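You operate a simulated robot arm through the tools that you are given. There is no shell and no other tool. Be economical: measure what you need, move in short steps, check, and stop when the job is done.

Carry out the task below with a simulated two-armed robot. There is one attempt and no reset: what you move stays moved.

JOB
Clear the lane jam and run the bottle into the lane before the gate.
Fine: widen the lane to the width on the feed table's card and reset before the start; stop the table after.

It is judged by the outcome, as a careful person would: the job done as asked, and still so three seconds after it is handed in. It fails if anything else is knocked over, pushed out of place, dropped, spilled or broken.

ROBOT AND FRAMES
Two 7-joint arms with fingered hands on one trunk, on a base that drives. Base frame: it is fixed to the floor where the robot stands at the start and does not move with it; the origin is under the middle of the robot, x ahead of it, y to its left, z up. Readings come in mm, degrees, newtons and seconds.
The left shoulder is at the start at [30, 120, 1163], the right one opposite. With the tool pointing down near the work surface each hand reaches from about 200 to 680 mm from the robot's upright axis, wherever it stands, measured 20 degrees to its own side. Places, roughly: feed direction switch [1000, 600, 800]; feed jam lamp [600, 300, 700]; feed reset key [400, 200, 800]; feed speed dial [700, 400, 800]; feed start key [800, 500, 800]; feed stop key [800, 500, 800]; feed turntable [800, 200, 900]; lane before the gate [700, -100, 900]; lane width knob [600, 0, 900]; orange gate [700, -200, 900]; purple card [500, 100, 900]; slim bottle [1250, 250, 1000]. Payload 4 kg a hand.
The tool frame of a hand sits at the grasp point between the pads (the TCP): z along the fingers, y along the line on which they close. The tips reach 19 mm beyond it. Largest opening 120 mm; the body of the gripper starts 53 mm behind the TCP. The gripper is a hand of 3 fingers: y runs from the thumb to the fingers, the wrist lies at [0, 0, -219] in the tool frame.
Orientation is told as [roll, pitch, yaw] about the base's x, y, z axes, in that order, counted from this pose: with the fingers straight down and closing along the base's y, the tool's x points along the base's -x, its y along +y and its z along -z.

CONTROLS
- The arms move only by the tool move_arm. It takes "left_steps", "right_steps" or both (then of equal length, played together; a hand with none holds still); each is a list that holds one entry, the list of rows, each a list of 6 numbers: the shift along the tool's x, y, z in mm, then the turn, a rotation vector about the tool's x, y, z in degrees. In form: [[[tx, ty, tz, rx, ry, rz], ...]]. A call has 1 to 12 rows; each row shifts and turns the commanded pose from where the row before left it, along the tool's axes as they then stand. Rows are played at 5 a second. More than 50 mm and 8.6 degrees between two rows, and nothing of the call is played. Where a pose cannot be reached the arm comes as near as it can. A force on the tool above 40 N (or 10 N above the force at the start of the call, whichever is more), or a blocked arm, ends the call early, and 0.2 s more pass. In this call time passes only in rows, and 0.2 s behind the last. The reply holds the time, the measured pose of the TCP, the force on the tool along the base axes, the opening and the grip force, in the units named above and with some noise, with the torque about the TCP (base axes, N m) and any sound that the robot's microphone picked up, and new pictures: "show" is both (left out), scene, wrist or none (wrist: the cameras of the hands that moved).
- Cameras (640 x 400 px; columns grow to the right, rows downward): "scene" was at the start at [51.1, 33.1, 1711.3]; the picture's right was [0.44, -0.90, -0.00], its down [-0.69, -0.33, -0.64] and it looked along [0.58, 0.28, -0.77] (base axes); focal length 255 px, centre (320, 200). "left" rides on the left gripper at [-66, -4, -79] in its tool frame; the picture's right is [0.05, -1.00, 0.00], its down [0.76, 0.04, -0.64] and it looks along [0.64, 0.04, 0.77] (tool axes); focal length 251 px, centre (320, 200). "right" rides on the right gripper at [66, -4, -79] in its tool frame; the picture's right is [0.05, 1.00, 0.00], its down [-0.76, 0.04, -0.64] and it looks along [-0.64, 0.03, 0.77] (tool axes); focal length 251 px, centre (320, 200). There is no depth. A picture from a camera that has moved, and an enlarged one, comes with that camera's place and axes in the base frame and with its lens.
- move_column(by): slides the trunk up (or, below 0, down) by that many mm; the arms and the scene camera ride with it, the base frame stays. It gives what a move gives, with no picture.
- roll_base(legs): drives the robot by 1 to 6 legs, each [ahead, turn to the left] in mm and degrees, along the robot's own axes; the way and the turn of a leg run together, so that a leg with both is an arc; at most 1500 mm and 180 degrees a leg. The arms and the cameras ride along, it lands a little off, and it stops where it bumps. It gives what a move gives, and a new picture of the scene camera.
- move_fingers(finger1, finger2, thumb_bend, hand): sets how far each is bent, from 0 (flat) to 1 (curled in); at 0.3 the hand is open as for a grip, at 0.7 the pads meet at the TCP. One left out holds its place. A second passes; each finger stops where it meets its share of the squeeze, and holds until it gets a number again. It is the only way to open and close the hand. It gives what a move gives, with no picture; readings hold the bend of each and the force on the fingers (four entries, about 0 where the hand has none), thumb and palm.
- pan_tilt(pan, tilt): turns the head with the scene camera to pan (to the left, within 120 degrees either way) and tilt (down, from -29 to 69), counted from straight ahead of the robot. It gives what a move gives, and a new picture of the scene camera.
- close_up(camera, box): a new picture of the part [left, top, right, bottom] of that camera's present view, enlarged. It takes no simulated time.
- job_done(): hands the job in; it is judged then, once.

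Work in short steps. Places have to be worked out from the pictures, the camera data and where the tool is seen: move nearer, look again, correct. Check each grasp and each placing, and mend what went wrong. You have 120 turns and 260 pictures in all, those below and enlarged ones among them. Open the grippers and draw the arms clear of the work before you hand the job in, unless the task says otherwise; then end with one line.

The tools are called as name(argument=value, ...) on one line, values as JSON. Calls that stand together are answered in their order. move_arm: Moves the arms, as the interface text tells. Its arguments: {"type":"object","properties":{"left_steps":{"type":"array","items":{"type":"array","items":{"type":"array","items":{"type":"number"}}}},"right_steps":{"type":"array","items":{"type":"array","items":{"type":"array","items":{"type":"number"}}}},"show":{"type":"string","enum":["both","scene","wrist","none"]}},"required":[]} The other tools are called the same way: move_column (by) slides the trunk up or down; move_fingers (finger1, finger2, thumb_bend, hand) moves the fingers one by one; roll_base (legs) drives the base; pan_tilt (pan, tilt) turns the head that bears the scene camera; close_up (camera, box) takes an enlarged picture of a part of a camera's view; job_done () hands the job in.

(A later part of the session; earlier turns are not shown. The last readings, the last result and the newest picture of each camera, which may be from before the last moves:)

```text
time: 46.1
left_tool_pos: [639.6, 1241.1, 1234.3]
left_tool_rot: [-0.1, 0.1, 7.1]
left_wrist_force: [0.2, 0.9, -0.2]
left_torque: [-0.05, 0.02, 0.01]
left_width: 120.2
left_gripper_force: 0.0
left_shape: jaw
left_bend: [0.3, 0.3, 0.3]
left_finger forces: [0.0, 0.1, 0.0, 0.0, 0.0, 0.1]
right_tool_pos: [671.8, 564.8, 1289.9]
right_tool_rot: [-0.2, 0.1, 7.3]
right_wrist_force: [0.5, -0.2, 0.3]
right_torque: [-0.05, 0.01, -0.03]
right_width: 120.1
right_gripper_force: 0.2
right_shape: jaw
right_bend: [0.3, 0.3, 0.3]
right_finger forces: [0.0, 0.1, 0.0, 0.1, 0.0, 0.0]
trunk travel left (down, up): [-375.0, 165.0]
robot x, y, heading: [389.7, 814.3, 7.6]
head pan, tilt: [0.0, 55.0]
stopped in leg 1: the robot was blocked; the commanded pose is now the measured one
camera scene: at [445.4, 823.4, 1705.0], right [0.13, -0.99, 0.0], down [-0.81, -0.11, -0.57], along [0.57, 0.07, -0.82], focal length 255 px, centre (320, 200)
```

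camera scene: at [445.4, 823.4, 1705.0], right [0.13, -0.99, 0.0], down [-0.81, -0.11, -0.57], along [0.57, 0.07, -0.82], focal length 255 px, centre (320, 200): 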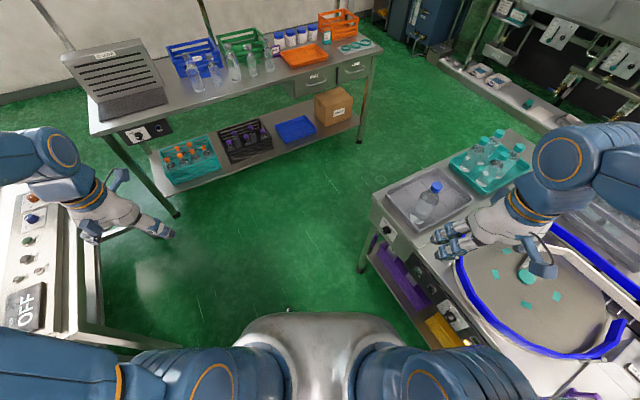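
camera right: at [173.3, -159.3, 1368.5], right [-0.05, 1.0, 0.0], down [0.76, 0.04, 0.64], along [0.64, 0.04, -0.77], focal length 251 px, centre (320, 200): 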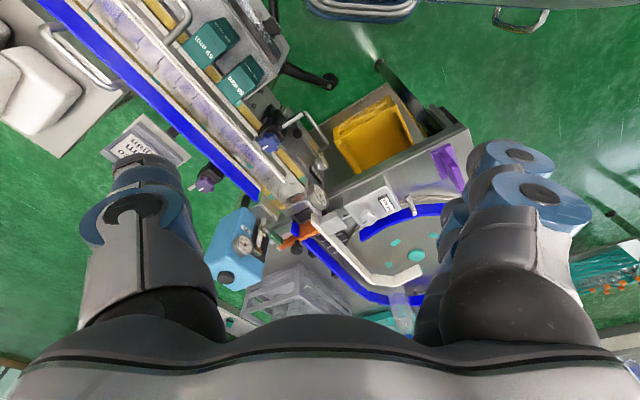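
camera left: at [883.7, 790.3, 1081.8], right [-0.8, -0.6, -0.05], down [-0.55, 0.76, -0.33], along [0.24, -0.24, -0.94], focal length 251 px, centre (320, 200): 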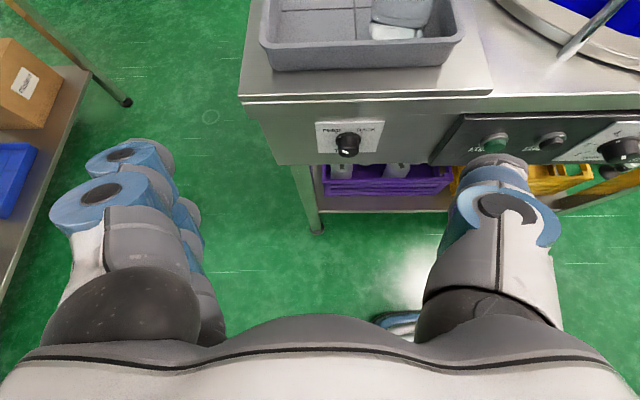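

Nearly completed; I continue the turn to run parallel to the table.

roll_base(legs=[[0, 30]])

```text
time: 48.0
left_tool_pos: [392.8, 1301.5, 1236.9]
left_tool_rot: [0.2, -0.2, 37.1]
left_wrist_force: [-0.4, -0.6, 0.3]
left_torque: [0.05, -0.02, 0.02]
left_width: 119.9
left_gripper_force: 0.0
left_shape: jaw
left_bend: [0.3, 0.3, 0.3]
left_finger forces: [0.1, 0.0, 0.0, 0.0, 0.0, 0.0]
right_tool_pos: [758.7, 731.6, 1289.8]
right_tool_rot: [0.1, -0.2, 37.3]
right_wrist_force: [-0.8, -0.7, -0.9]
right_torque: [0.04, 0.0, -0.01]
right_width: 120.1
right_gripper_force: 0.2
right_shape: jaw
right_bend: [0.3, 0.3, 0.3]
right_finger forces: [0.0, 0.0, 0.0, 0.0, 0.0, 0.1]
trunk travel left (down, up): [-375.0, 165.0]
robot x, y, heading: [403.0, 798.8, 37.2]
head pan, tilt: [0.0, 55.0]
camera scene: at [444.9, 825.2, 1705.2], right [0.6, -0.8, 0.0], down [-0.65, -0.49, -0.58], along [0.46, 0.35, -0.82], focal length 255 px, centre (320, 200)
```

scene: 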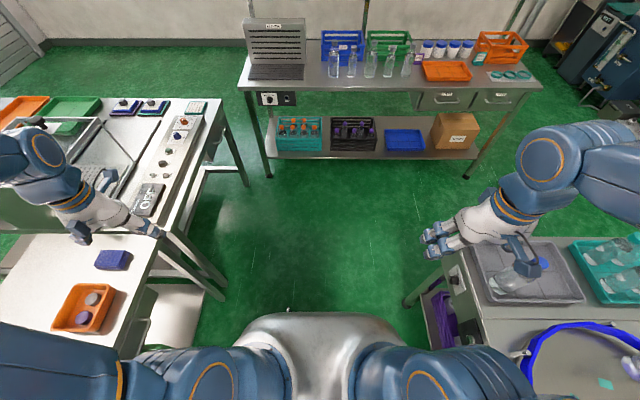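

Reversing along the table and turning.

roll_base(legs=[[-325, 0], [0, 46]])

```text
time: 52.2
left_tool_pos: [-219.6, 947.1, 1237.7]
left_tool_rot: [0.2, -0.2, 83.0]
left_wrist_force: [1.5, -0.5, -0.2]
left_torque: [0.02, 0.03, 0.0]
left_width: 119.9
left_gripper_force: 0.1
left_shape: jaw
left_bend: [0.3, 0.3, 0.3]
left_finger forces: [0.0, 0.0, 0.1, 0.0, 0.0, 0.0]
right_tool_pos: [443.8, 811.7, 1288.7]
right_tool_rot: [0.1, -0.2, 83.1]
right_wrist_force: [0.1, -0.2, 0.3]
right_torque: [0.03, 0.01, 0.02]
right_width: 120.0
right_gripper_force: 0.0
right_shape: jaw
right_bend: [0.3, 0.3, 0.3]
right_finger forces: [0.0, 0.0, 0.1, 0.0, 0.0, 0.0]
trunk travel left (down, up): [-375.0, 165.0]
robot x, y, heading: [175.0, 600.9, 83.1]
head pan, tilt: [0.0, 55.0]
camera scene: at [185.8, 647.6, 1705.2], right [0.99, -0.12, 0.0], down [-0.1, -0.81, -0.58], along [0.07, 0.57, -0.82], focal length 255 px, centre (320, 200)
```

scene: 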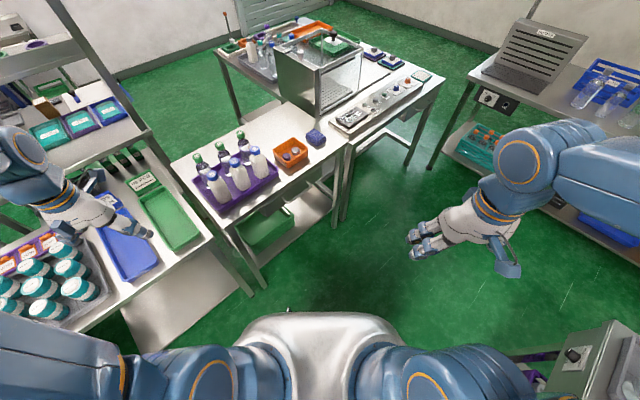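

Reversing towards the start place with arcs.

roll_base(legs=[[-440, 0], [-100, -17], [-60, -10], [-60, 0], [0, -56]])

```text
time: 59.9
left_tool_pos: [338.1, 387.3, 1236.3]
left_tool_rot: [0.2, -0.1, -0.7]
left_wrist_force: [-0.8, -0.6, 0.8]
left_torque: [0.1, 0.0, -0.01]
left_width: 119.8
left_gripper_force: 0.0
left_shape: jaw
left_bend: [0.3, 0.3, 0.3]
left_finger forces: [0.0, 0.1, 0.1, 0.1, 0.0, 0.1]
right_tool_pos: [277.8, -288.2, 1288.5]
right_tool_rot: [0.1, -0.1, -0.5]
right_wrist_force: [0.6, -0.4, 0.3]
right_torque: [0.05, 0.0, -0.03]
right_width: 119.8
right_gripper_force: 0.1
right_shape: jaw
right_bend: [0.3, 0.3, 0.3]
right_finger forces: [0.0, 0.1, 0.0, 0.1, 0.0, 0.0]
trunk travel left (down, up): [-375.0, 165.0]
robot x, y, heading: [35.7, -12.8, -0.7]
head pan, tilt: [0.0, 55.0]
stopped in leg 5: the robot was blocked; the commanded pose is now the measured one
camera scene: at [88.7, -14.5, 1705.0], right [-0.01, -1.0, 0.0], down [-0.82, 0.01, -0.57], along [0.57, 0.0, -0.82], focal length 255 px, centre (320, 200)
```

scene: 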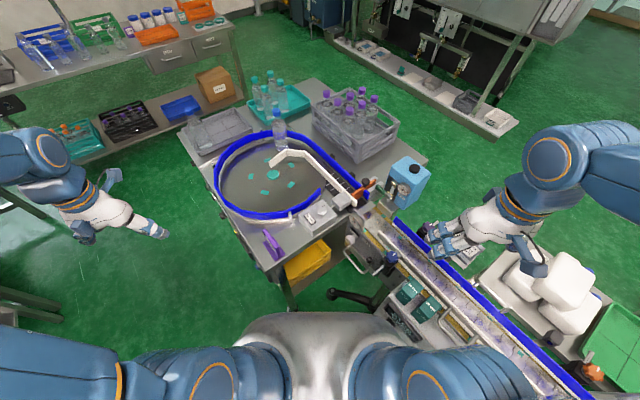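

Back in front of the lane. I zoom on the knob box.

close_up(camera="scene", box=[280, 180, 380, 242])

close_up(camera="scene", box=[200, 120, 400, 245])

```text
6.40 times, centred on (330, 211) of scene
camera zoom: at [88.7, -14.5, 1705.0], right [-0.01, -1.0, 0.0], down [-0.82, 0.01, -0.57], along [0.57, 0.0, -0.82], focal length 1633 px, centre (256, 130)
```

zoom: 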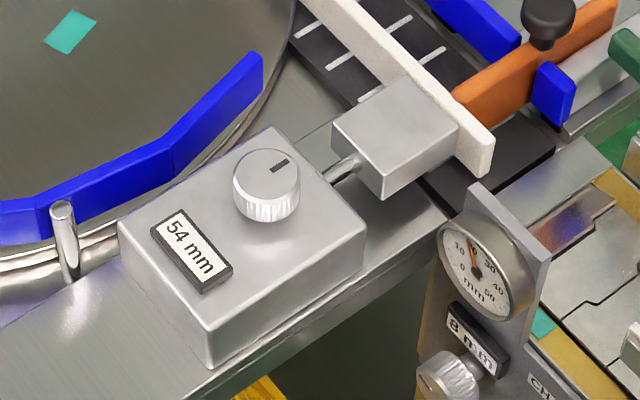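

```text
3.20 times, centred on (300, 182) of scene
camera zoom: at [88.7, -14.5, 1705.0], right [-0.01, -1.0, 0.0], down [-0.82, 0.01, -0.57], along [0.57, 0.0, -0.82], focal length 816 px, centre (384, 256)
```

zoom: 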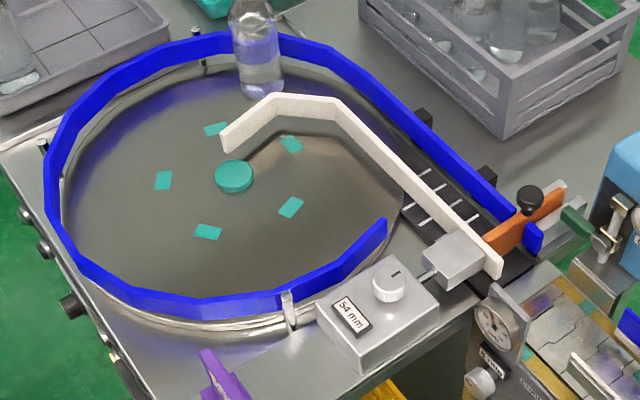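

I judge the knob's axis at about [567, -19], top z≈974, ~35 mm across. I bring the right hand above it.

move_arm(right_steps=[[[-32, 30, 0, 0, 0, 0], [-32, 30, 0, 0, 0, 0], [-32, 30, 0, 0, 0, 0], [-32, 30, 0, 0, 0, 0], [-32, 30, 0, 0, 0, 0], [-32, 30, 0, 0, 0, 0], [-32, 30, 0, 0, 0, 0], [-32, 30, 0, 0, 0, 0], [-32, 30, 0, 0, 0, 0], [0, 0, 45, 0, 0, 0], [0, 0, 45, 0, 0, 0], [0, 0, 45, 0, 0, 0]]], show="both")

```text
time: 62.5
left_tool_pos: [337.9, 390.0, 1235.2]
left_tool_rot: [0.0, -0.1, -0.6]
left_wrist_force: [-0.9, 0.0, 0.1]
left_torque: [-0.01, 0.01, -0.02]
left_width: 120.1
left_gripper_force: 0.0
left_shape: jaw
left_bend: [0.3, 0.3, 0.3]
left_finger forces: [0.0, 0.1, 0.0, 0.1, 0.0, 0.1]
right_tool_pos: [567.0, -17.5, 1152.0]
right_tool_rot: [-0.1, 0.0, -0.5]
right_wrist_force: [-0.1, -0.1, -1.0]
right_torque: [-0.01, 0.01, -0.01]
right_width: 120.1
right_gripper_force: 0.0
right_shape: jaw
right_bend: [0.3, 0.3, 0.3]
right_finger forces: [0.1, 0.0, 0.1, 0.0, 0.0, 0.1]
trunk travel left (down, up): [-375.0, 165.0]
robot x, y, heading: [33.2, -7.9, -0.6]
head pan, tilt: [0.0, 55.0]
camera scene: at [88.8, -10.6, 1705.0], right [-0.01, -1.0, 0.0], down [-0.82, 0.01, -0.57], along [0.57, -0.01, -0.82], focal length 255 px, centre (320, 200)
camera right: at [500.6, -19.4, 1232.8], right [-0.05, 1.0, 0.0], down [0.77, 0.04, 0.64], along [0.64, 0.03, -0.77], focal length 251 px, centre (320, 200)
```

scene: 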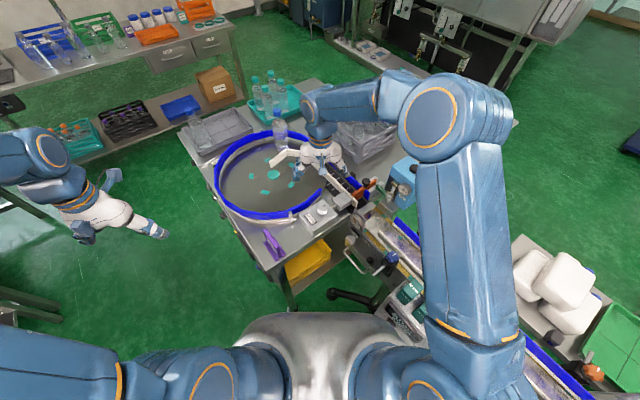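
right: 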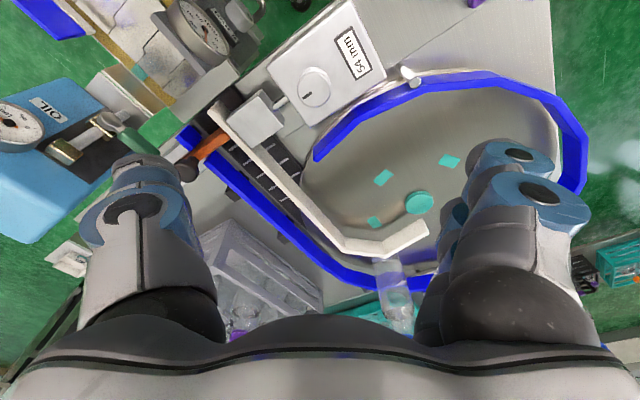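

The wrist view puts the knob at about [572, -21]. I descend part way and look again.

move_arm(right_steps=[[[-4, -3, 40, 0, 0, 0], [0, 0, 40, 0, 0, 0], [0, 0, 30, 0, 0, 0]]], show="both")

close_up(camera="scene", box=[280, 140, 380, 240])

```text
time: 63.3
left_tool_pos: [337.3, 388.6, 1235.4]
left_tool_rot: [0.2, -0.2, -0.6]
left_wrist_force: [-0.2, -0.1, 0.6]
left_torque: [0.02, -0.03, 0.01]
left_width: 120.1
left_gripper_force: 0.1
left_shape: jaw
left_bend: [0.3, 0.3, 0.3]
left_finger forces: [0.0, 0.0, 0.0, 0.0, 0.0, 0.0]
right_tool_pos: [571.8, -19.8, 1044.2]
right_tool_rot: [-0.1, -0.1, -0.6]
right_wrist_force: [0.1, -0.4, 0.0]
right_torque: [0.0, 0.01, -0.03]
right_width: 120.3
right_gripper_force: 0.1
right_shape: jaw
right_bend: [0.3, 0.3, 0.3]
right_finger forces: [0.0, 0.1, 0.0, 0.0, 0.0, 0.1]
trunk travel left (down, up): [-375.0, 165.0]
robot x, y, heading: [31.8, -10.1, -0.7]
head pan, tilt: [0.0, 55.0]
camera scene: at [88.0, -10.4, 1705.0], right [-0.01, -1.0, 0.0], down [-0.82, 0.01, -0.57], along [0.57, -0.01, -0.82], focal length 255 px, centre (320, 200)
camera right: at [504.5, -21.6, 1123.8], right [-0.05, 1.0, 0.0], down [0.76, 0.04, 0.64], along [0.64, 0.03, -0.76], focal length 251 px, centre (320, 200)
```

scene: 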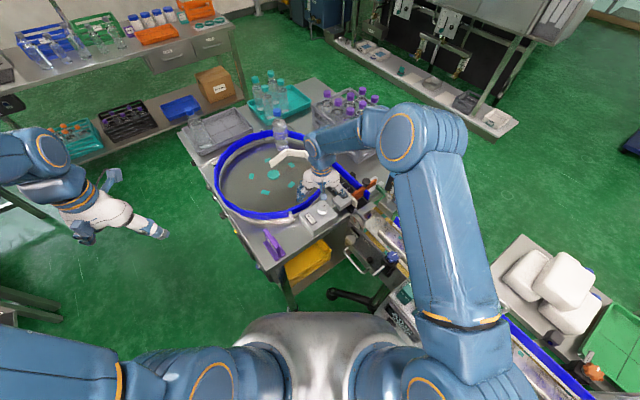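
right: 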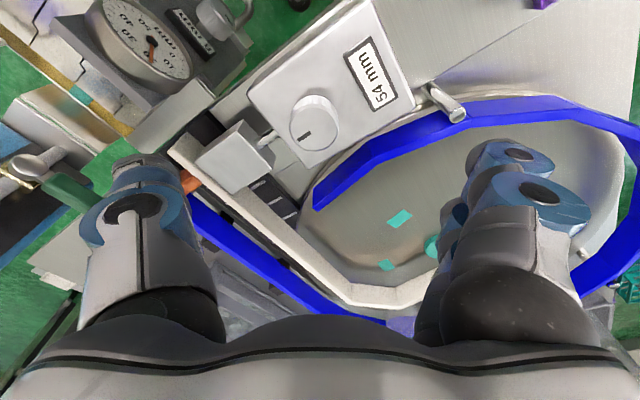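

```text
4.00 times, centred on (330, 190) of scene
camera zoom: at [88.0, -10.4, 1705.0], right [-0.01, -1.0, 0.0], down [-0.82, 0.01, -0.57], along [0.57, -0.01, -0.82], focal length 1020 px, centre (280, 240)
```

zoom: 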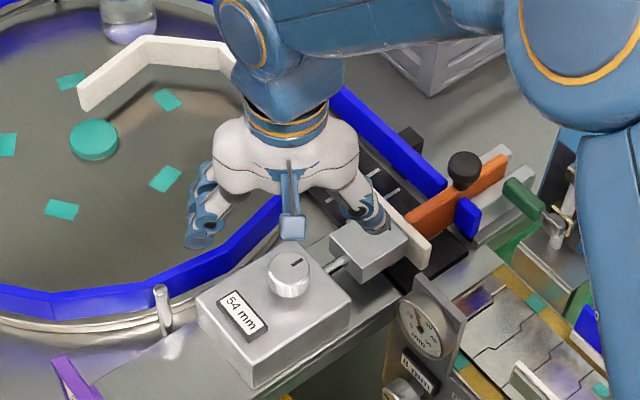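

Combining the views, the knob's axis is near [572, -23], top z≈960; the clamp block and the rim stand 50–60 mm off. I half-close the fingers to pass between, then see.

move_fingers(hand="right", finger1=0.48, finger2=0.48, thumb_bend=0.48)

move_arm(right_steps=[[[0, -3, 30, 0, 0, 0], [0, 0, 20, 0, 0, 0]]], show="wrist")

close_up(camera="scene", box=[290, 170, 370, 250])

```text
time: 64.3
left_tool_pos: [337.0, 388.7, 1235.3]
left_tool_rot: [0.2, -0.1, -0.5]
left_wrist_force: [0.1, 0.5, -0.4]
left_torque: [0.03, -0.01, 0.0]
left_width: 120.2
left_gripper_force: 0.1
left_shape: jaw
left_bend: [0.3, 0.3, 0.3]
left_finger forces: [0.0, 0.0, 0.0, 0.0, 0.0, 0.0]
right_tool_pos: [572.5, -19.7, 1044.0]
right_tool_rot: [-0.1, 0.0, -0.4]
right_wrist_force: [-0.3, -0.7, -0.1]
right_torque: [0.0, 0.0, -0.03]
right_width: 75.3
right_gripper_force: 0.1
right_shape: fingers
right_bend: [0.48, 0.48, 0.48]
right_finger forces: [0.0, 0.0, 0.0, 0.1, 0.1, 0.0]
trunk travel left (down, up): [-375.0, 165.0]
robot x, y, heading: [34.7, -11.0, -0.5]
head pan, tilt: [0.0, 55.0]
```

```text
time: 64.9
left_tool_pos: [337.4, 389.7, 1234.9]
left_tool_rot: [0.0, -0.1, -0.6]
left_wrist_force: [0.3, 0.0, 0.2]
left_torque: [0.02, -0.02, -0.02]
left_width: 120.2
left_gripper_force: 0.0
left_shape: jaw
left_bend: [0.3, 0.3, 0.3]
left_finger forces: [0.0, 0.0, 0.0, 0.0, 0.1, 0.0]
right_tool_pos: [571.5, -23.1, 996.2]
right_tool_rot: [-0.2, -0.1, -0.5]
right_wrist_force: [-0.2, -0.3, 0.3]
right_torque: [0.03, -0.02, -0.03]
right_width: 74.9
right_gripper_force: 0.1
right_shape: fingers
right_bend: [0.48, 0.48, 0.48]
right_finger forces: [0.0, 0.1, 0.0, 0.1, 0.1, 0.0]
trunk travel left (down, up): [-375.0, 165.0]
robot x, y, heading: [36.8, -4.4, -0.6]
head pan, tilt: [0.0, 55.0]
camera right: at [503.7, -24.5, 1075.5], right [-0.05, 1.0, 0.0], down [0.76, 0.04, 0.64], along [0.64, 0.03, -0.76], focal length 251 px, centre (320, 200)
```

right: 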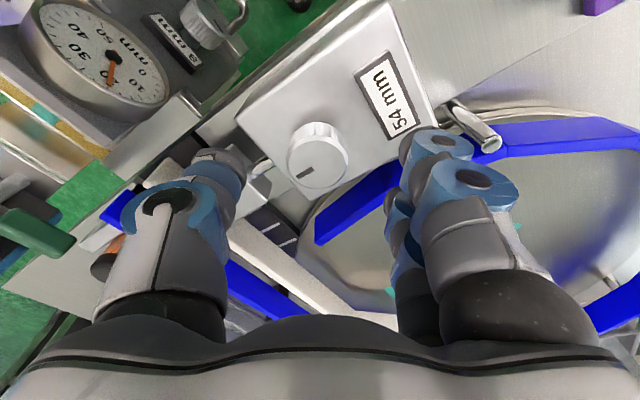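

```text
5.00 times, centred on (330, 210) of scene
camera zoom: at [87.7, -10.4, 1705.0], right [-0.01, -1.0, 0.0], down [-0.82, 0.01, -0.57], along [0.57, -0.01, -0.82], focal length 1276 px, centre (270, 150)
```

zoom: 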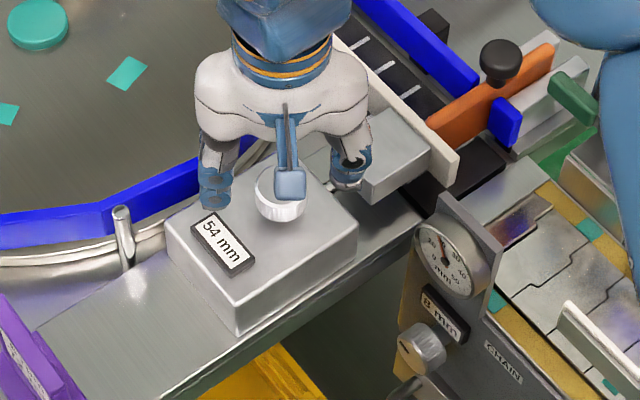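

Aligned well; the thumb is close to the clamp block, so I turn the hand 16° away, narrow the fingers and go down.

move_fingers(hand="right", finger1=0.53, finger2=0.53, thumb_bend=0.53)

move_arm(right_steps=[[[-2, 1, 0, 0, 0, 8], [0, 0, 0, 0, 0, 8], [0, 0, 12, 0, 0, 0], [0, 0, 12, 0, 0, 0], [0, 0, 10, 0, 0, 0]]], show="wrist")

close_up(camera="scene", box=[290, 170, 370, 250])

```text
time: 65.9
left_tool_pos: [337.5, 389.1, 1235.9]
left_tool_rot: [0.1, -0.1, -0.5]
left_wrist_force: [0.1, -0.1, 0.0]
left_torque: [-0.03, -0.01, -0.01]
left_width: 120.1
left_gripper_force: 0.0
left_shape: jaw
left_bend: [0.3, 0.3, 0.3]
left_finger forces: [0.0, 0.0, 0.1, 0.1, 0.0, 0.0]
right_tool_pos: [571.8, -23.6, 996.8]
right_tool_rot: [-0.1, 0.0, -0.4]
right_wrist_force: [-0.6, 1.0, 0.9]
right_torque: [-0.01, -0.02, 0.02]
right_width: 59.6
right_gripper_force: 0.0
right_shape: fingers
right_bend: [0.53, 0.53, 0.53]
right_finger forces: [0.0, 0.0, 0.0, 0.1, 0.1, 0.0]
trunk travel left (down, up): [-375.0, 165.0]
robot x, y, heading: [34.8, -9.6, -0.8]
head pan, tilt: [0.0, 55.0]
```

```text
time: 67.1
left_tool_pos: [338.6, 389.6, 1235.2]
left_tool_rot: [0.0, -0.1, -0.6]
left_wrist_force: [-0.2, -0.5, -0.4]
left_torque: [0.03, 0.03, 0.0]
left_width: 120.2
left_gripper_force: 0.0
left_shape: jaw
left_bend: [0.3, 0.3, 0.3]
left_finger forces: [0.0, 0.1, 0.0, 0.0, 0.0, 0.0]
right_tool_pos: [575.2, -23.6, 959.2]
right_tool_rot: [-0.1, -0.1, -16.5]
right_wrist_force: [-0.4, 0.5, 0.1]
right_torque: [-0.01, 0.01, 0.04]
right_width: 59.7
right_gripper_force: 0.1
right_shape: fingers
right_bend: [0.53, 0.53, 0.53]
right_finger forces: [0.0, 0.0, 0.0, 0.1, 0.0, 0.0]
trunk travel left (down, up): [-375.0, 165.0]
robot x, y, heading: [32.4, -6.7, -0.6]
head pan, tilt: [0.0, 55.0]
camera right: at [509.1, -7.2, 1039.2], right [0.23, 0.97, 0.0], down [0.74, -0.18, 0.64], along [0.63, -0.15, -0.76], focal length 251 px, centre (320, 200)
```

right: 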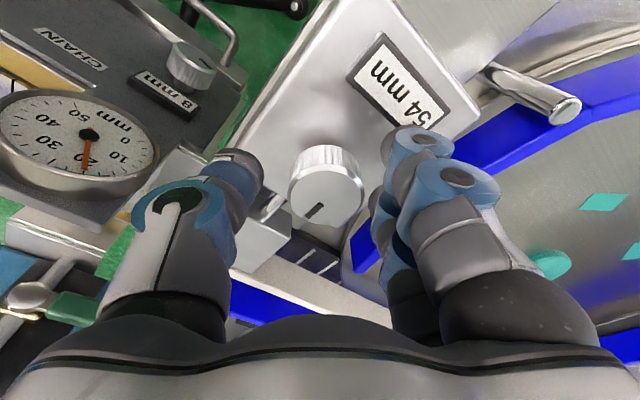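

```text
5.00 times, centred on (330, 210) of scene
camera zoom: at [87.9, -10.8, 1705.0], right [-0.01, -1.0, 0.0], down [-0.82, 0.01, -0.57], along [0.57, -0.01, -0.82], focal length 1276 px, centre (270, 150)
```

zoom: 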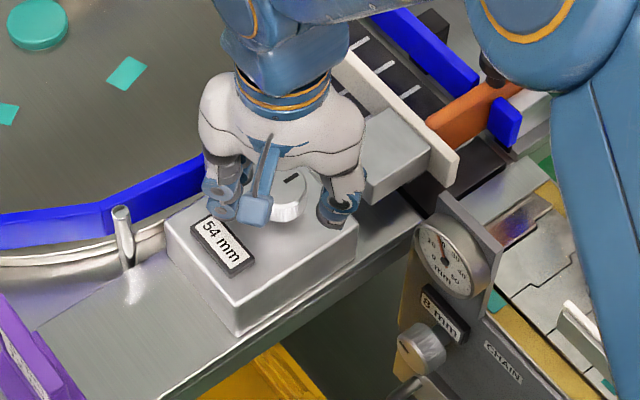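

The TCP sits exactly at the knob's top centre. I go 7 mm lower and close on the knob.

move_arm(right_steps=[[[0, 0, 4, 0, 0, 0], [0, 0, 3, 0, 0, 0]]], show="none")

move_fingers(hand="right", finger1=0.65, finger2=0.65, thumb_bend=0.65)

```text
time: 67.7
left_tool_pos: [337.6, 388.6, 1236.3]
left_tool_rot: [0.1, 0.0, -0.6]
left_wrist_force: [0.2, 0.0, 0.0]
left_torque: [0.01, -0.03, -0.04]
left_width: 120.0
left_gripper_force: 0.1
left_shape: jaw
left_bend: [0.3, 0.3, 0.3]
left_finger forces: [0.1, 0.0, 0.1, 0.1, 0.0, 0.1]
right_tool_pos: [574.0, -23.4, 952.1]
right_tool_rot: [-0.1, -0.1, -16.6]
right_wrist_force: [-0.4, 1.0, -0.4]
right_torque: [0.02, 0.0, 0.0]
right_width: 59.7
right_gripper_force: 0.0
right_shape: fingers
right_bend: [0.53, 0.53, 0.53]
right_finger forces: [0.1, 0.0, 0.0, 0.0, 0.0, 0.0]
trunk travel left (down, up): [-375.0, 165.0]
robot x, y, heading: [28.8, -10.0, -0.7]
head pan, tilt: [0.0, 55.0]
```

```text
time: 68.7
left_tool_pos: [336.7, 389.5, 1235.3]
left_tool_rot: [0.0, -0.1, -0.6]
left_wrist_force: [-0.6, -0.7, -1.0]
left_torque: [0.02, 0.01, -0.03]
left_width: 119.9
left_gripper_force: 0.0
left_shape: jaw
left_bend: [0.3, 0.3, 0.3]
left_finger forces: [0.1, 0.0, 0.1, 0.0, 0.0, 0.1]
right_tool_pos: [574.5, -22.9, 953.6]
right_tool_rot: [-0.1, -0.1, -16.4]
right_wrist_force: [1.3, 8.0, -1.0]
right_torque: [0.11, 0.0, 0.15]
right_width: 27.5
right_gripper_force: 7.6
right_shape: fingers
right_bend: [0.65, 0.58, 0.62]
right_finger forces: [0.0, 10.8, 0.1, 0.0, 3.9, 0.1]
trunk travel left (down, up): [-375.0, 165.0]
robot x, y, heading: [31.8, -4.6, -0.6]
head pan, tilt: [0.0, 55.0]
```

Finger 2 and thumb touch, finger 1 missed. I look at it.

close_up(camera="right", box=[180, 100, 500, 300])

close_up(camera="scene", box=[300, 190, 350, 230])

```text
2.00 times, centred on (340, 200) of right
camera zoom: at [508.9, -6.4, 1032.8], right [0.23, 0.97, 0.0], down [0.74, -0.18, 0.64], along [0.63, -0.15, -0.76], focal length 503 px, centre (280, 200)
```

zoom: 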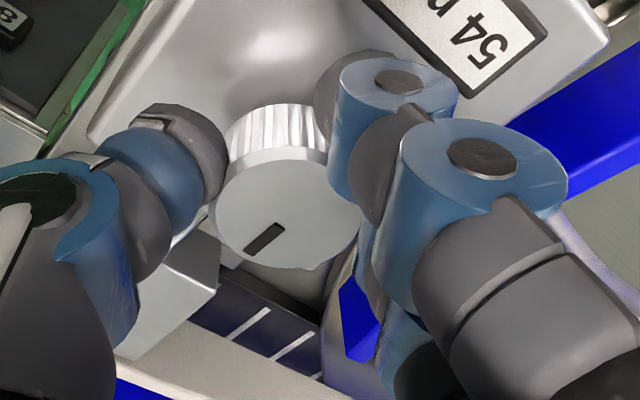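

```text
10.00 times, centred on (325, 210) of scene
camera zoom: at [88.0, -9.4, 1705.0], right [-0.01, -1.0, 0.0], down [-0.82, 0.01, -0.57], along [0.57, -0.01, -0.82], focal length 2551 px, centre (270, 100)
```

zoom: 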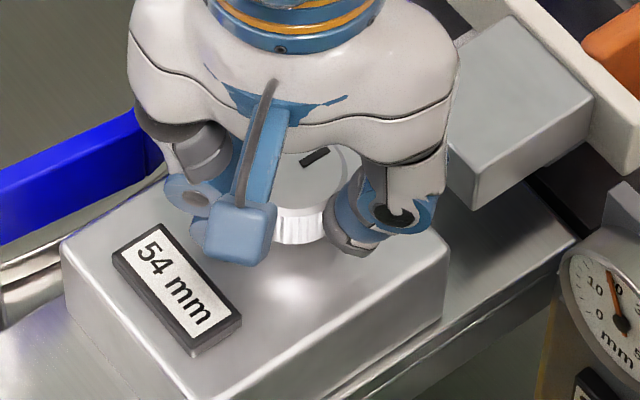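

The near-side finger touches while the far one passes the knob; I reopen slightly, shift the hand 5 mm toward the robot and regrip.

move_fingers(hand="right", finger1=0.54, finger2=0.54, thumb_bend=0.54)

move_arm(right_steps=[[[5, 0, 0, 0, 0, 0]]], show="none")

move_fingers(hand="right", finger1=0.64, finger2=0.64, thumb_bend=0.64)

close_up(camera="right", box=[180, 100, 500, 300])

```text
time: 69.7
left_tool_pos: [337.0, 390.3, 1235.4]
left_tool_rot: [0.1, -0.1, -0.5]
left_wrist_force: [-0.2, -0.3, -0.4]
left_torque: [-0.02, -0.01, 0.0]
left_width: 120.0
left_gripper_force: 0.1
left_shape: jaw
left_bend: [0.3, 0.3, 0.3]
left_finger forces: [0.0, 0.1, 0.0, 0.0, 0.0, 0.0]
right_tool_pos: [574.0, -24.1, 952.8]
right_tool_rot: [-0.1, -0.1, -16.5]
right_wrist_force: [-0.3, 0.1, -0.6]
right_torque: [0.02, 0.0, 0.0]
right_width: 55.9
right_gripper_force: 0.0
right_shape: fingers
right_bend: [0.54, 0.54, 0.54]
right_finger forces: [0.0, 0.0, 0.0, 0.0, 0.0, 0.0]
trunk travel left (down, up): [-375.0, 165.0]
robot x, y, heading: [35.4, -10.3, -0.7]
head pan, tilt: [0.0, 55.0]
```

```text
time: 70.1
left_tool_pos: [336.6, 389.8, 1235.1]
left_tool_rot: [0.1, -0.1, -0.7]
left_wrist_force: [0.9, 0.0, -0.6]
left_torque: [0.0, 0.0, 0.02]
left_width: 119.8
left_gripper_force: 0.0
left_shape: jaw
left_bend: [0.3, 0.3, 0.3]
left_finger forces: [0.0, 0.1, 0.0, 0.1, 0.0, 0.0]
right_tool_pos: [568.8, -21.2, 952.7]
right_tool_rot: [-0.2, -0.1, -16.5]
right_wrist_force: [-0.3, -0.1, -0.7]
right_torque: [0.02, 0.0, 0.03]
right_width: 55.6
right_gripper_force: 0.2
right_shape: fingers
right_bend: [0.54, 0.54, 0.54]
right_finger forces: [0.0, 0.0, 0.1, 0.0, 0.0, 0.0]
trunk travel left (down, up): [-375.0, 165.0]
robot x, y, heading: [36.1, -9.1, -0.6]
head pan, tilt: [0.0, 55.0]
```

```text
time: 71.1
left_tool_pos: [337.5, 390.6, 1235.3]
left_tool_rot: [0.0, -0.1, -0.6]
left_wrist_force: [0.0, 0.2, -0.5]
left_torque: [-0.03, -0.01, -0.03]
left_width: 120.0
left_gripper_force: 0.1
left_shape: jaw
left_bend: [0.3, 0.3, 0.3]
left_finger forces: [0.0, 0.0, 0.0, 0.0, 0.0, 0.0]
right_tool_pos: [569.1, -20.6, 953.5]
right_tool_rot: [-0.1, -0.1, -16.4]
right_wrist_force: [1.7, 8.5, -1.5]
right_torque: [0.14, 0.04, 0.15]
right_width: 28.3
right_gripper_force: 5.4
right_shape: fingers
right_bend: [0.64, 0.58, 0.63]
right_finger forces: [0.0, 9.3, 0.0, 0.0, 1.4, 0.0]
trunk travel left (down, up): [-375.0, 165.0]
robot x, y, heading: [32.2, -10.3, -0.3]
head pan, tilt: [0.0, 55.0]
```

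```text
2.00 times, centred on (340, 200) of right
camera zoom: at [504.1, -4.4, 1032.5], right [0.23, 0.97, 0.0], down [0.74, -0.18, 0.64], along [0.63, -0.15, -0.76], focal length 503 px, centre (280, 200)
```

zoom: 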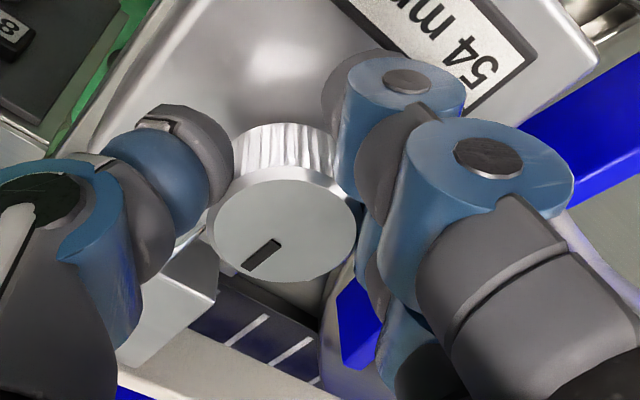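

All contacts lie on the robot-side of the knob, so the hand must go forward instead. I reopen, shift 13 mm forward and regrip.

move_fingers(hand="right", finger1=0.53, finger2=0.53, thumb_bend=0.53)

move_arm(right_steps=[[[-6, 0, 0, 0, 0, 0], [-6, 0, 0, 0, 0, 0]]], show="none")

move_fingers(hand="right", finger1=0.64, finger2=0.64, thumb_bend=0.64)

close_up(camera="right", box=[180, 100, 500, 300])

```text
time: 72.1
left_tool_pos: [337.7, 389.8, 1235.8]
left_tool_rot: [0.0, -0.1, -0.6]
left_wrist_force: [-0.6, -0.2, 0.5]
left_torque: [-0.01, 0.02, -0.02]
left_width: 120.0
left_gripper_force: 0.1
left_shape: jaw
left_bend: [0.3, 0.3, 0.3]
left_finger forces: [0.0, 0.0, 0.0, 0.1, 0.0, 0.0]
right_tool_pos: [570.2, -21.8, 952.1]
right_tool_rot: [-0.2, -0.1, -16.4]
right_wrist_force: [-0.1, 0.4, 0.8]
right_torque: [-0.02, 0.01, 0.01]
right_width: 58.7
right_gripper_force: 0.0
right_shape: fingers
right_bend: [0.53, 0.53, 0.53]
right_finger forces: [0.0, 0.0, 0.1, 0.0, 0.0, 0.0]
trunk travel left (down, up): [-375.0, 165.0]
robot x, y, heading: [31.7, -7.6, -0.7]
head pan, tilt: [0.0, 55.0]
```

```text
time: 72.7
left_tool_pos: [337.2, 389.9, 1234.9]
left_tool_rot: [0.0, -0.1, -0.7]
left_wrist_force: [0.0, -0.1, -0.5]
left_torque: [-0.06, 0.02, 0.03]
left_width: 119.9
left_gripper_force: 0.0
left_shape: jaw
left_bend: [0.3, 0.3, 0.3]
left_finger forces: [0.0, 0.0, 0.2, 0.1, 0.1, 0.0]
right_tool_pos: [580.9, -27.0, 952.8]
right_tool_rot: [0.0, 0.0, -16.5]
right_wrist_force: [0.0, -0.1, 1.2]
right_torque: [-0.03, 0.03, 0.0]
right_width: 58.6
right_gripper_force: 0.1
right_shape: fingers
right_bend: [0.53, 0.53, 0.53]
right_finger forces: [0.0, 0.0, 0.1, 0.1, 0.0, 0.1]
trunk travel left (down, up): [-375.0, 165.0]
robot x, y, heading: [35.1, -11.5, -0.5]
head pan, tilt: [0.0, 55.0]
```

```text
time: 73.7
left_tool_pos: [338.4, 390.4, 1234.5]
left_tool_rot: [-0.1, -0.2, -0.7]
left_wrist_force: [0.2, -0.7, 0.5]
left_torque: [-0.01, 0.02, 0.0]
left_width: 120.0
left_gripper_force: 0.1
left_shape: jaw
left_bend: [0.3, 0.3, 0.3]
left_finger forces: [0.0, 0.1, 0.0, 0.1, 0.0, 0.0]
right_tool_pos: [581.4, -24.3, 953.5]
right_tool_rot: [-0.1, -0.1, -16.4]
right_wrist_force: [1.1, 5.8, -2.5]
right_torque: [0.07, -0.01, 0.03]
right_width: 34.5
right_gripper_force: 6.6
right_shape: fingers
right_bend: [0.62, 0.59, 0.61]
right_finger forces: [2.2, 7.0, 0.0, 0.1, 4.0, 0.0]
trunk travel left (down, up): [-375.0, 165.0]
robot x, y, heading: [33.7, -9.4, -0.5]
head pan, tilt: [0.0, 55.0]
```

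```text
2.00 times, centred on (340, 200) of right
camera zoom: at [515.7, -9.0, 1032.9], right [0.23, 0.97, 0.0], down [0.74, -0.18, 0.64], along [0.63, -0.15, -0.76], focal length 503 px, centre (280, 200)
```

zoom: 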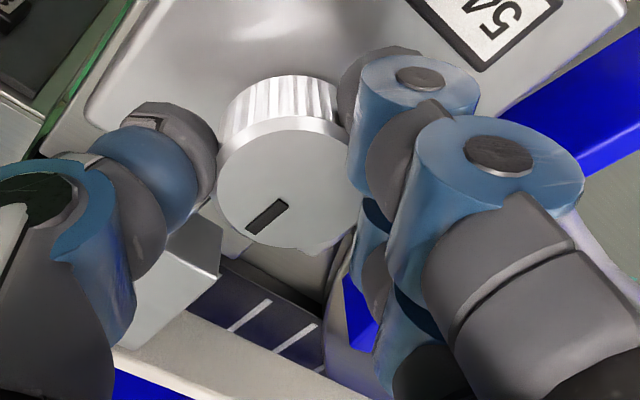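

All three touch now. I fine-tune 4 mm forward and 3 mm toward the fingers' side, and grip tighter.

move_fingers(hand="right", finger1=0.54, finger2=0.54, thumb_bend=0.54)

move_arm(right_steps=[[[-4, 2, 0, 0, 0, 0]]], show="none")

move_fingers(hand="right", finger1=0.7, finger2=0.7, thumb_bend=0.7)

close_up(camera="right", box=[180, 100, 500, 300])

```text
time: 74.7
left_tool_pos: [337.1, 389.5, 1235.6]
left_tool_rot: [0.0, -0.1, -0.5]
left_wrist_force: [0.3, -0.2, -0.2]
left_torque: [0.02, -0.02, 0.0]
left_width: 119.9
left_gripper_force: 0.1
left_shape: jaw
left_bend: [0.3, 0.3, 0.3]
left_finger forces: [0.0, 0.0, 0.0, 0.0, 0.0, 0.0]
right_tool_pos: [580.5, -25.5, 953.4]
right_tool_rot: [-0.1, -0.1, -16.5]
right_wrist_force: [0.8, 0.5, 0.0]
right_torque: [-0.02, 0.02, -0.02]
right_width: 55.8
right_gripper_force: 0.1
right_shape: fingers
right_bend: [0.54, 0.54, 0.54]
right_finger forces: [0.1, 0.1, 0.0, 0.0, 0.1, 0.1]
trunk travel left (down, up): [-375.0, 165.0]
robot x, y, heading: [36.7, -9.8, -0.8]
head pan, tilt: [0.0, 55.0]
```

```text
time: 75.1
left_tool_pos: [337.5, 389.5, 1234.6]
left_tool_rot: [0.0, -0.1, -0.6]
left_wrist_force: [1.0, 0.5, -0.9]
left_torque: [0.0, 0.02, 0.0]
left_width: 119.8
left_gripper_force: 0.1
left_shape: jaw
left_bend: [0.3, 0.3, 0.3]
left_finger forces: [0.1, 0.1, 0.0, 0.1, 0.1, 0.0]
right_tool_pos: [584.4, -25.0, 953.4]
right_tool_rot: [-0.1, 0.0, -16.4]
right_wrist_force: [0.3, 0.1, -0.5]
right_torque: [0.03, 0.0, 0.03]
right_width: 55.5
right_gripper_force: 0.0
right_shape: fingers
right_bend: [0.54, 0.54, 0.54]
right_finger forces: [0.0, 0.0, 0.1, 0.0, 0.0, 0.1]
trunk travel left (down, up): [-375.0, 165.0]
robot x, y, heading: [32.1, -7.0, -0.7]
head pan, tilt: [0.0, 55.0]
```

```text
time: 76.1
left_tool_pos: [336.6, 389.9, 1234.9]
left_tool_rot: [0.0, -0.1, -0.6]
left_wrist_force: [-0.1, -0.2, 0.8]
left_torque: [-0.01, -0.01, 0.02]
left_width: 120.0
left_gripper_force: 0.0
left_shape: jaw
left_bend: [0.3, 0.3, 0.3]
left_finger forces: [0.0, 0.0, 0.0, 0.0, 0.0, 0.0]
right_tool_pos: [585.7, -24.4, 953.9]
right_tool_rot: [-0.1, -0.1, -16.3]
right_wrist_force: [0.3, 4.4, -3.4]
right_torque: [0.11, -0.03, 0.02]
right_width: 35.3
right_gripper_force: 15.2
right_shape: fingers
right_bend: [0.63, 0.62, 0.6]
right_finger forces: [7.9, 9.1, 0.0, 0.0, 14.2, 0.0]
trunk travel left (down, up): [-375.0, 165.0]
robot x, y, heading: [30.5, -7.5, -0.7]
head pan, tilt: [0.0, 55.0]
```

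```text
2.00 times, centred on (340, 200) of right
camera zoom: at [519.9, -8.3, 1033.6], right [0.23, 0.97, 0.0], down [0.74, -0.18, 0.64], along [0.63, -0.15, -0.76], focal length 503 px, centre (280, 200)
```

zoom: 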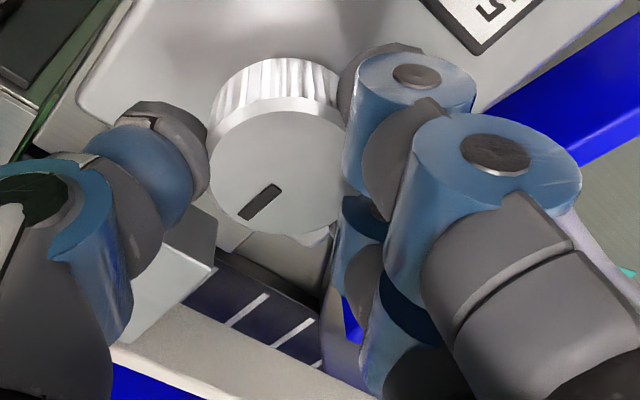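

A balanced three-point grip. I turn clockwise 30° and read the display.

move_arm(right_steps=[[[0, 0, 0, 0, 0, 7.5], [0, 0, 0, 0, 0, 7.5], [0, 0, 0, 0, 0, 7.5], [0, 0, 0, 0, 0, 7.5]]], show="none")

close_up(camera="scene", box=[290, 180, 370, 240])

close_up(camera="right", box=[180, 60, 500, 260])

```text
time: 77.1
left_tool_pos: [338.3, 391.5, 1234.6]
left_tool_rot: [0.0, -0.1, -0.7]
left_wrist_force: [-0.6, 0.0, 0.9]
left_torque: [0.02, 0.01, 0.04]
left_width: 120.0
left_gripper_force: 0.1
left_shape: jaw
left_bend: [0.3, 0.3, 0.3]
left_finger forces: [0.0, 0.0, 0.1, 0.1, 0.1, 0.1]
right_tool_pos: [585.4, -24.8, 953.6]
right_tool_rot: [0.0, -0.1, -46.6]
right_wrist_force: [2.4, 6.2, -2.7]
right_torque: [0.12, -0.11, 0.05]
right_width: 34.7
right_gripper_force: 15.3
right_shape: fingers
right_bend: [0.64, 0.62, 0.61]
right_finger forces: [7.5, 10.5, 0.0, 0.0, 12.8, 0.1]
trunk travel left (down, up): [-375.0, 165.0]
robot x, y, heading: [34.6, -11.9, -0.9]
head pan, tilt: [0.0, 55.0]
```

```text
6.67 times, centred on (330, 210) of scene
camera zoom: at [88.4, -9.2, 1705.0], right [-0.01, -1.0, 0.0], down [-0.82, 0.01, -0.57], along [0.57, -0.01, -0.82], focal length 1701 px, centre (253, 133)
```

zoom: 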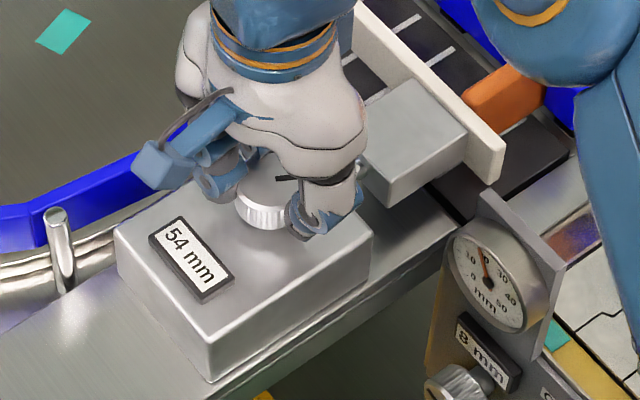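

```text
2.00 times, centred on (340, 160) of right
camera zoom: at [536.2, 22.1, 1033.5], right [0.69, 0.73, 0.0], down [0.55, -0.53, 0.65], along [0.47, -0.44, -0.76], focal length 503 px, centre (280, 280)
```

zoom: 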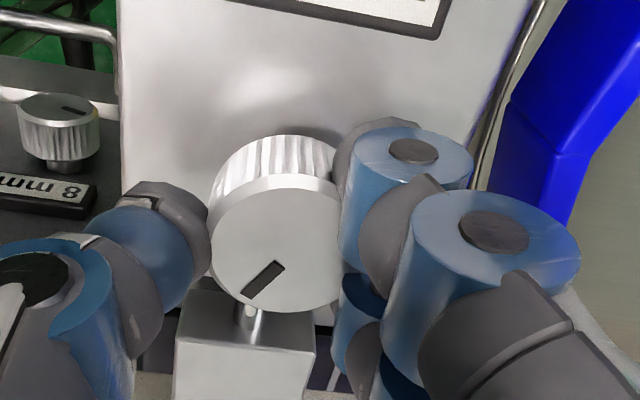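

The knob turned with the hand, the display still says 54. I turn on another 30°.

move_arm(right_steps=[[[0, 0, 0, 0, 0, 7.5], [0, 0, 0, 0, 0, 7.5], [0, 0, 0, 0, 0, 7.5], [0, 0, 0, 0, 0, 7.5]]], show="none")

close_up(camera="scene", box=[290, 180, 370, 240])

close_up(camera="right", box=[180, 60, 500, 260])

```text
time: 78.1
left_tool_pos: [337.5, 390.9, 1234.6]
left_tool_rot: [0.0, -0.1, -0.6]
left_wrist_force: [-0.8, 0.2, 0.1]
left_torque: [0.0, -0.02, 0.01]
left_width: 120.1
left_gripper_force: 0.0
left_shape: jaw
left_bend: [0.3, 0.3, 0.3]
left_finger forces: [0.0, 0.1, 0.1, 0.0, 0.0, 0.1]
right_tool_pos: [585.3, -24.4, 952.7]
right_tool_rot: [0.0, -0.2, -76.7]
right_wrist_force: [1.8, 8.9, 3.4]
right_torque: [0.07, -0.11, 0.03]
right_width: 33.8
right_gripper_force: 17.2
right_shape: fingers
right_bend: [0.64, 0.62, 0.61]
right_finger forces: [7.9, 10.3, 0.0, 0.0, 15.9, 0.0]
trunk travel left (down, up): [-375.0, 165.0]
robot x, y, heading: [36.5, -7.9, -0.4]
head pan, tilt: [0.0, 55.0]
```

```text
6.67 times, centred on (330, 210) of scene
camera zoom: at [87.5, -9.2, 1705.1], right [-0.01, -1.0, 0.0], down [-0.82, 0.01, -0.57], along [0.57, -0.01, -0.82], focal length 1701 px, centre (253, 133)
```

zoom: 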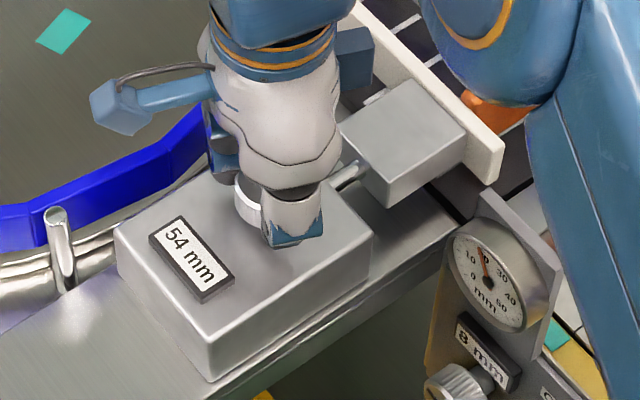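

```text
2.00 times, centred on (340, 160) of right
camera zoom: at [565.4, 40.4, 1033.1], right [0.96, 0.28, 0.0], down [0.22, -0.73, 0.65], along [0.18, -0.62, -0.76], focal length 503 px, centre (280, 280)
```

zoom: 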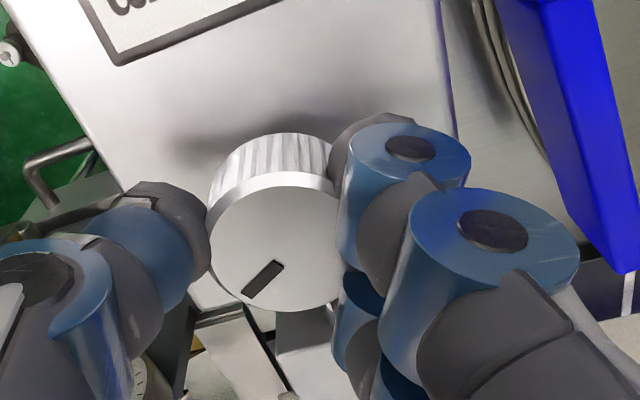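

No change after 60° clockwise. I turn the other way, back past the start.

move_arm(right_steps=[[[0, 0, 0, 0, 0, -7.5], [0, 0, 0, 0, 0, -7.5], [0, 0, 0, 0, 0, -7.5], [0, 0, 0, 0, 0, -7.5], [0, 0, 0, 0, 0, -7.5], [0, 0, 0, 0, 0, -7.5], [0, 0, 0, 0, 0, -7.5], [0, 0, 0, 0, 0, -7.5], [0, 0, 0, 0, 0, -7.5], [0, 0, 0, 0, 0, -7.5], [0, 0, 0, 0, 0, -7.5], [0, 0, 0, 0, 0, -7.5]]], show="none")

close_up(camera="scene", box=[290, 180, 370, 240])

close_up(camera="right", box=[180, 60, 500, 260])

```text
time: 80.7
left_tool_pos: [337.5, 389.7, 1235.2]
left_tool_rot: [0.2, -0.1, -0.7]
left_wrist_force: [0.1, 0.5, 0.4]
left_torque: [0.0, -0.02, -0.01]
left_width: 120.1
left_gripper_force: 0.1
left_shape: jaw
left_bend: [0.3, 0.3, 0.3]
left_finger forces: [0.0, 0.1, 0.0, 0.0, 0.0, 0.0]
right_tool_pos: [584.7, -26.9, 951.6]
right_tool_rot: [-0.1, 0.0, 13.6]
right_wrist_force: [-4.9, -5.4, -2.6]
right_torque: [-0.1, 0.15, -0.37]
right_width: 29.9
right_gripper_force: 16.2
right_shape: fingers
right_bend: [0.66, 0.66, 0.62]
right_finger forces: [6.3, 10.2, 0.0, 0.0, 15.7, 0.0]
trunk travel left (down, up): [-375.0, 165.0]
robot x, y, heading: [32.9, -10.2, -0.5]
head pan, tilt: [0.0, 55.0]
```

```text
6.67 times, centred on (330, 210) of scene
camera zoom: at [86.7, -11.1, 1705.0], right [-0.01, -1.0, 0.0], down [-0.82, 0.01, -0.57], along [0.57, -0.01, -0.82], focal length 1701 px, centre (253, 133)
```

zoom: 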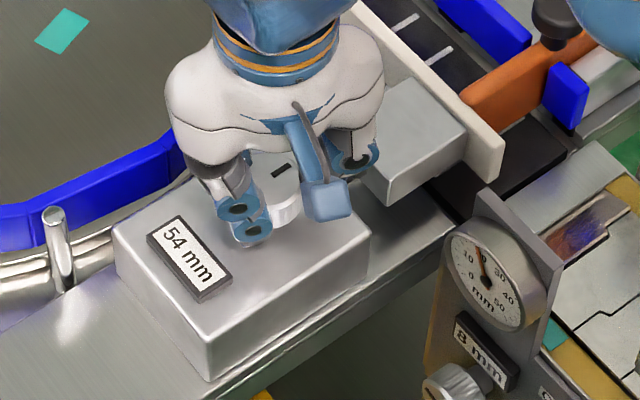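

```text
2.00 times, centred on (340, 160) of right
camera zoom: at [518.9, -44.7, 1032.7], right [-0.29, 0.96, 0.0], down [0.73, 0.22, 0.64], along [0.61, 0.18, -0.77], focal length 503 px, centre (280, 280)
```

zoom: 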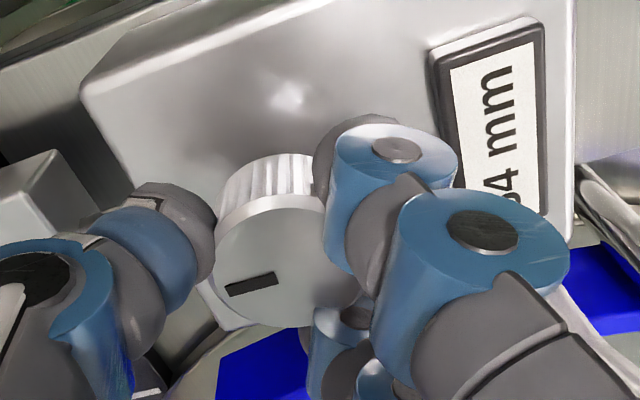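

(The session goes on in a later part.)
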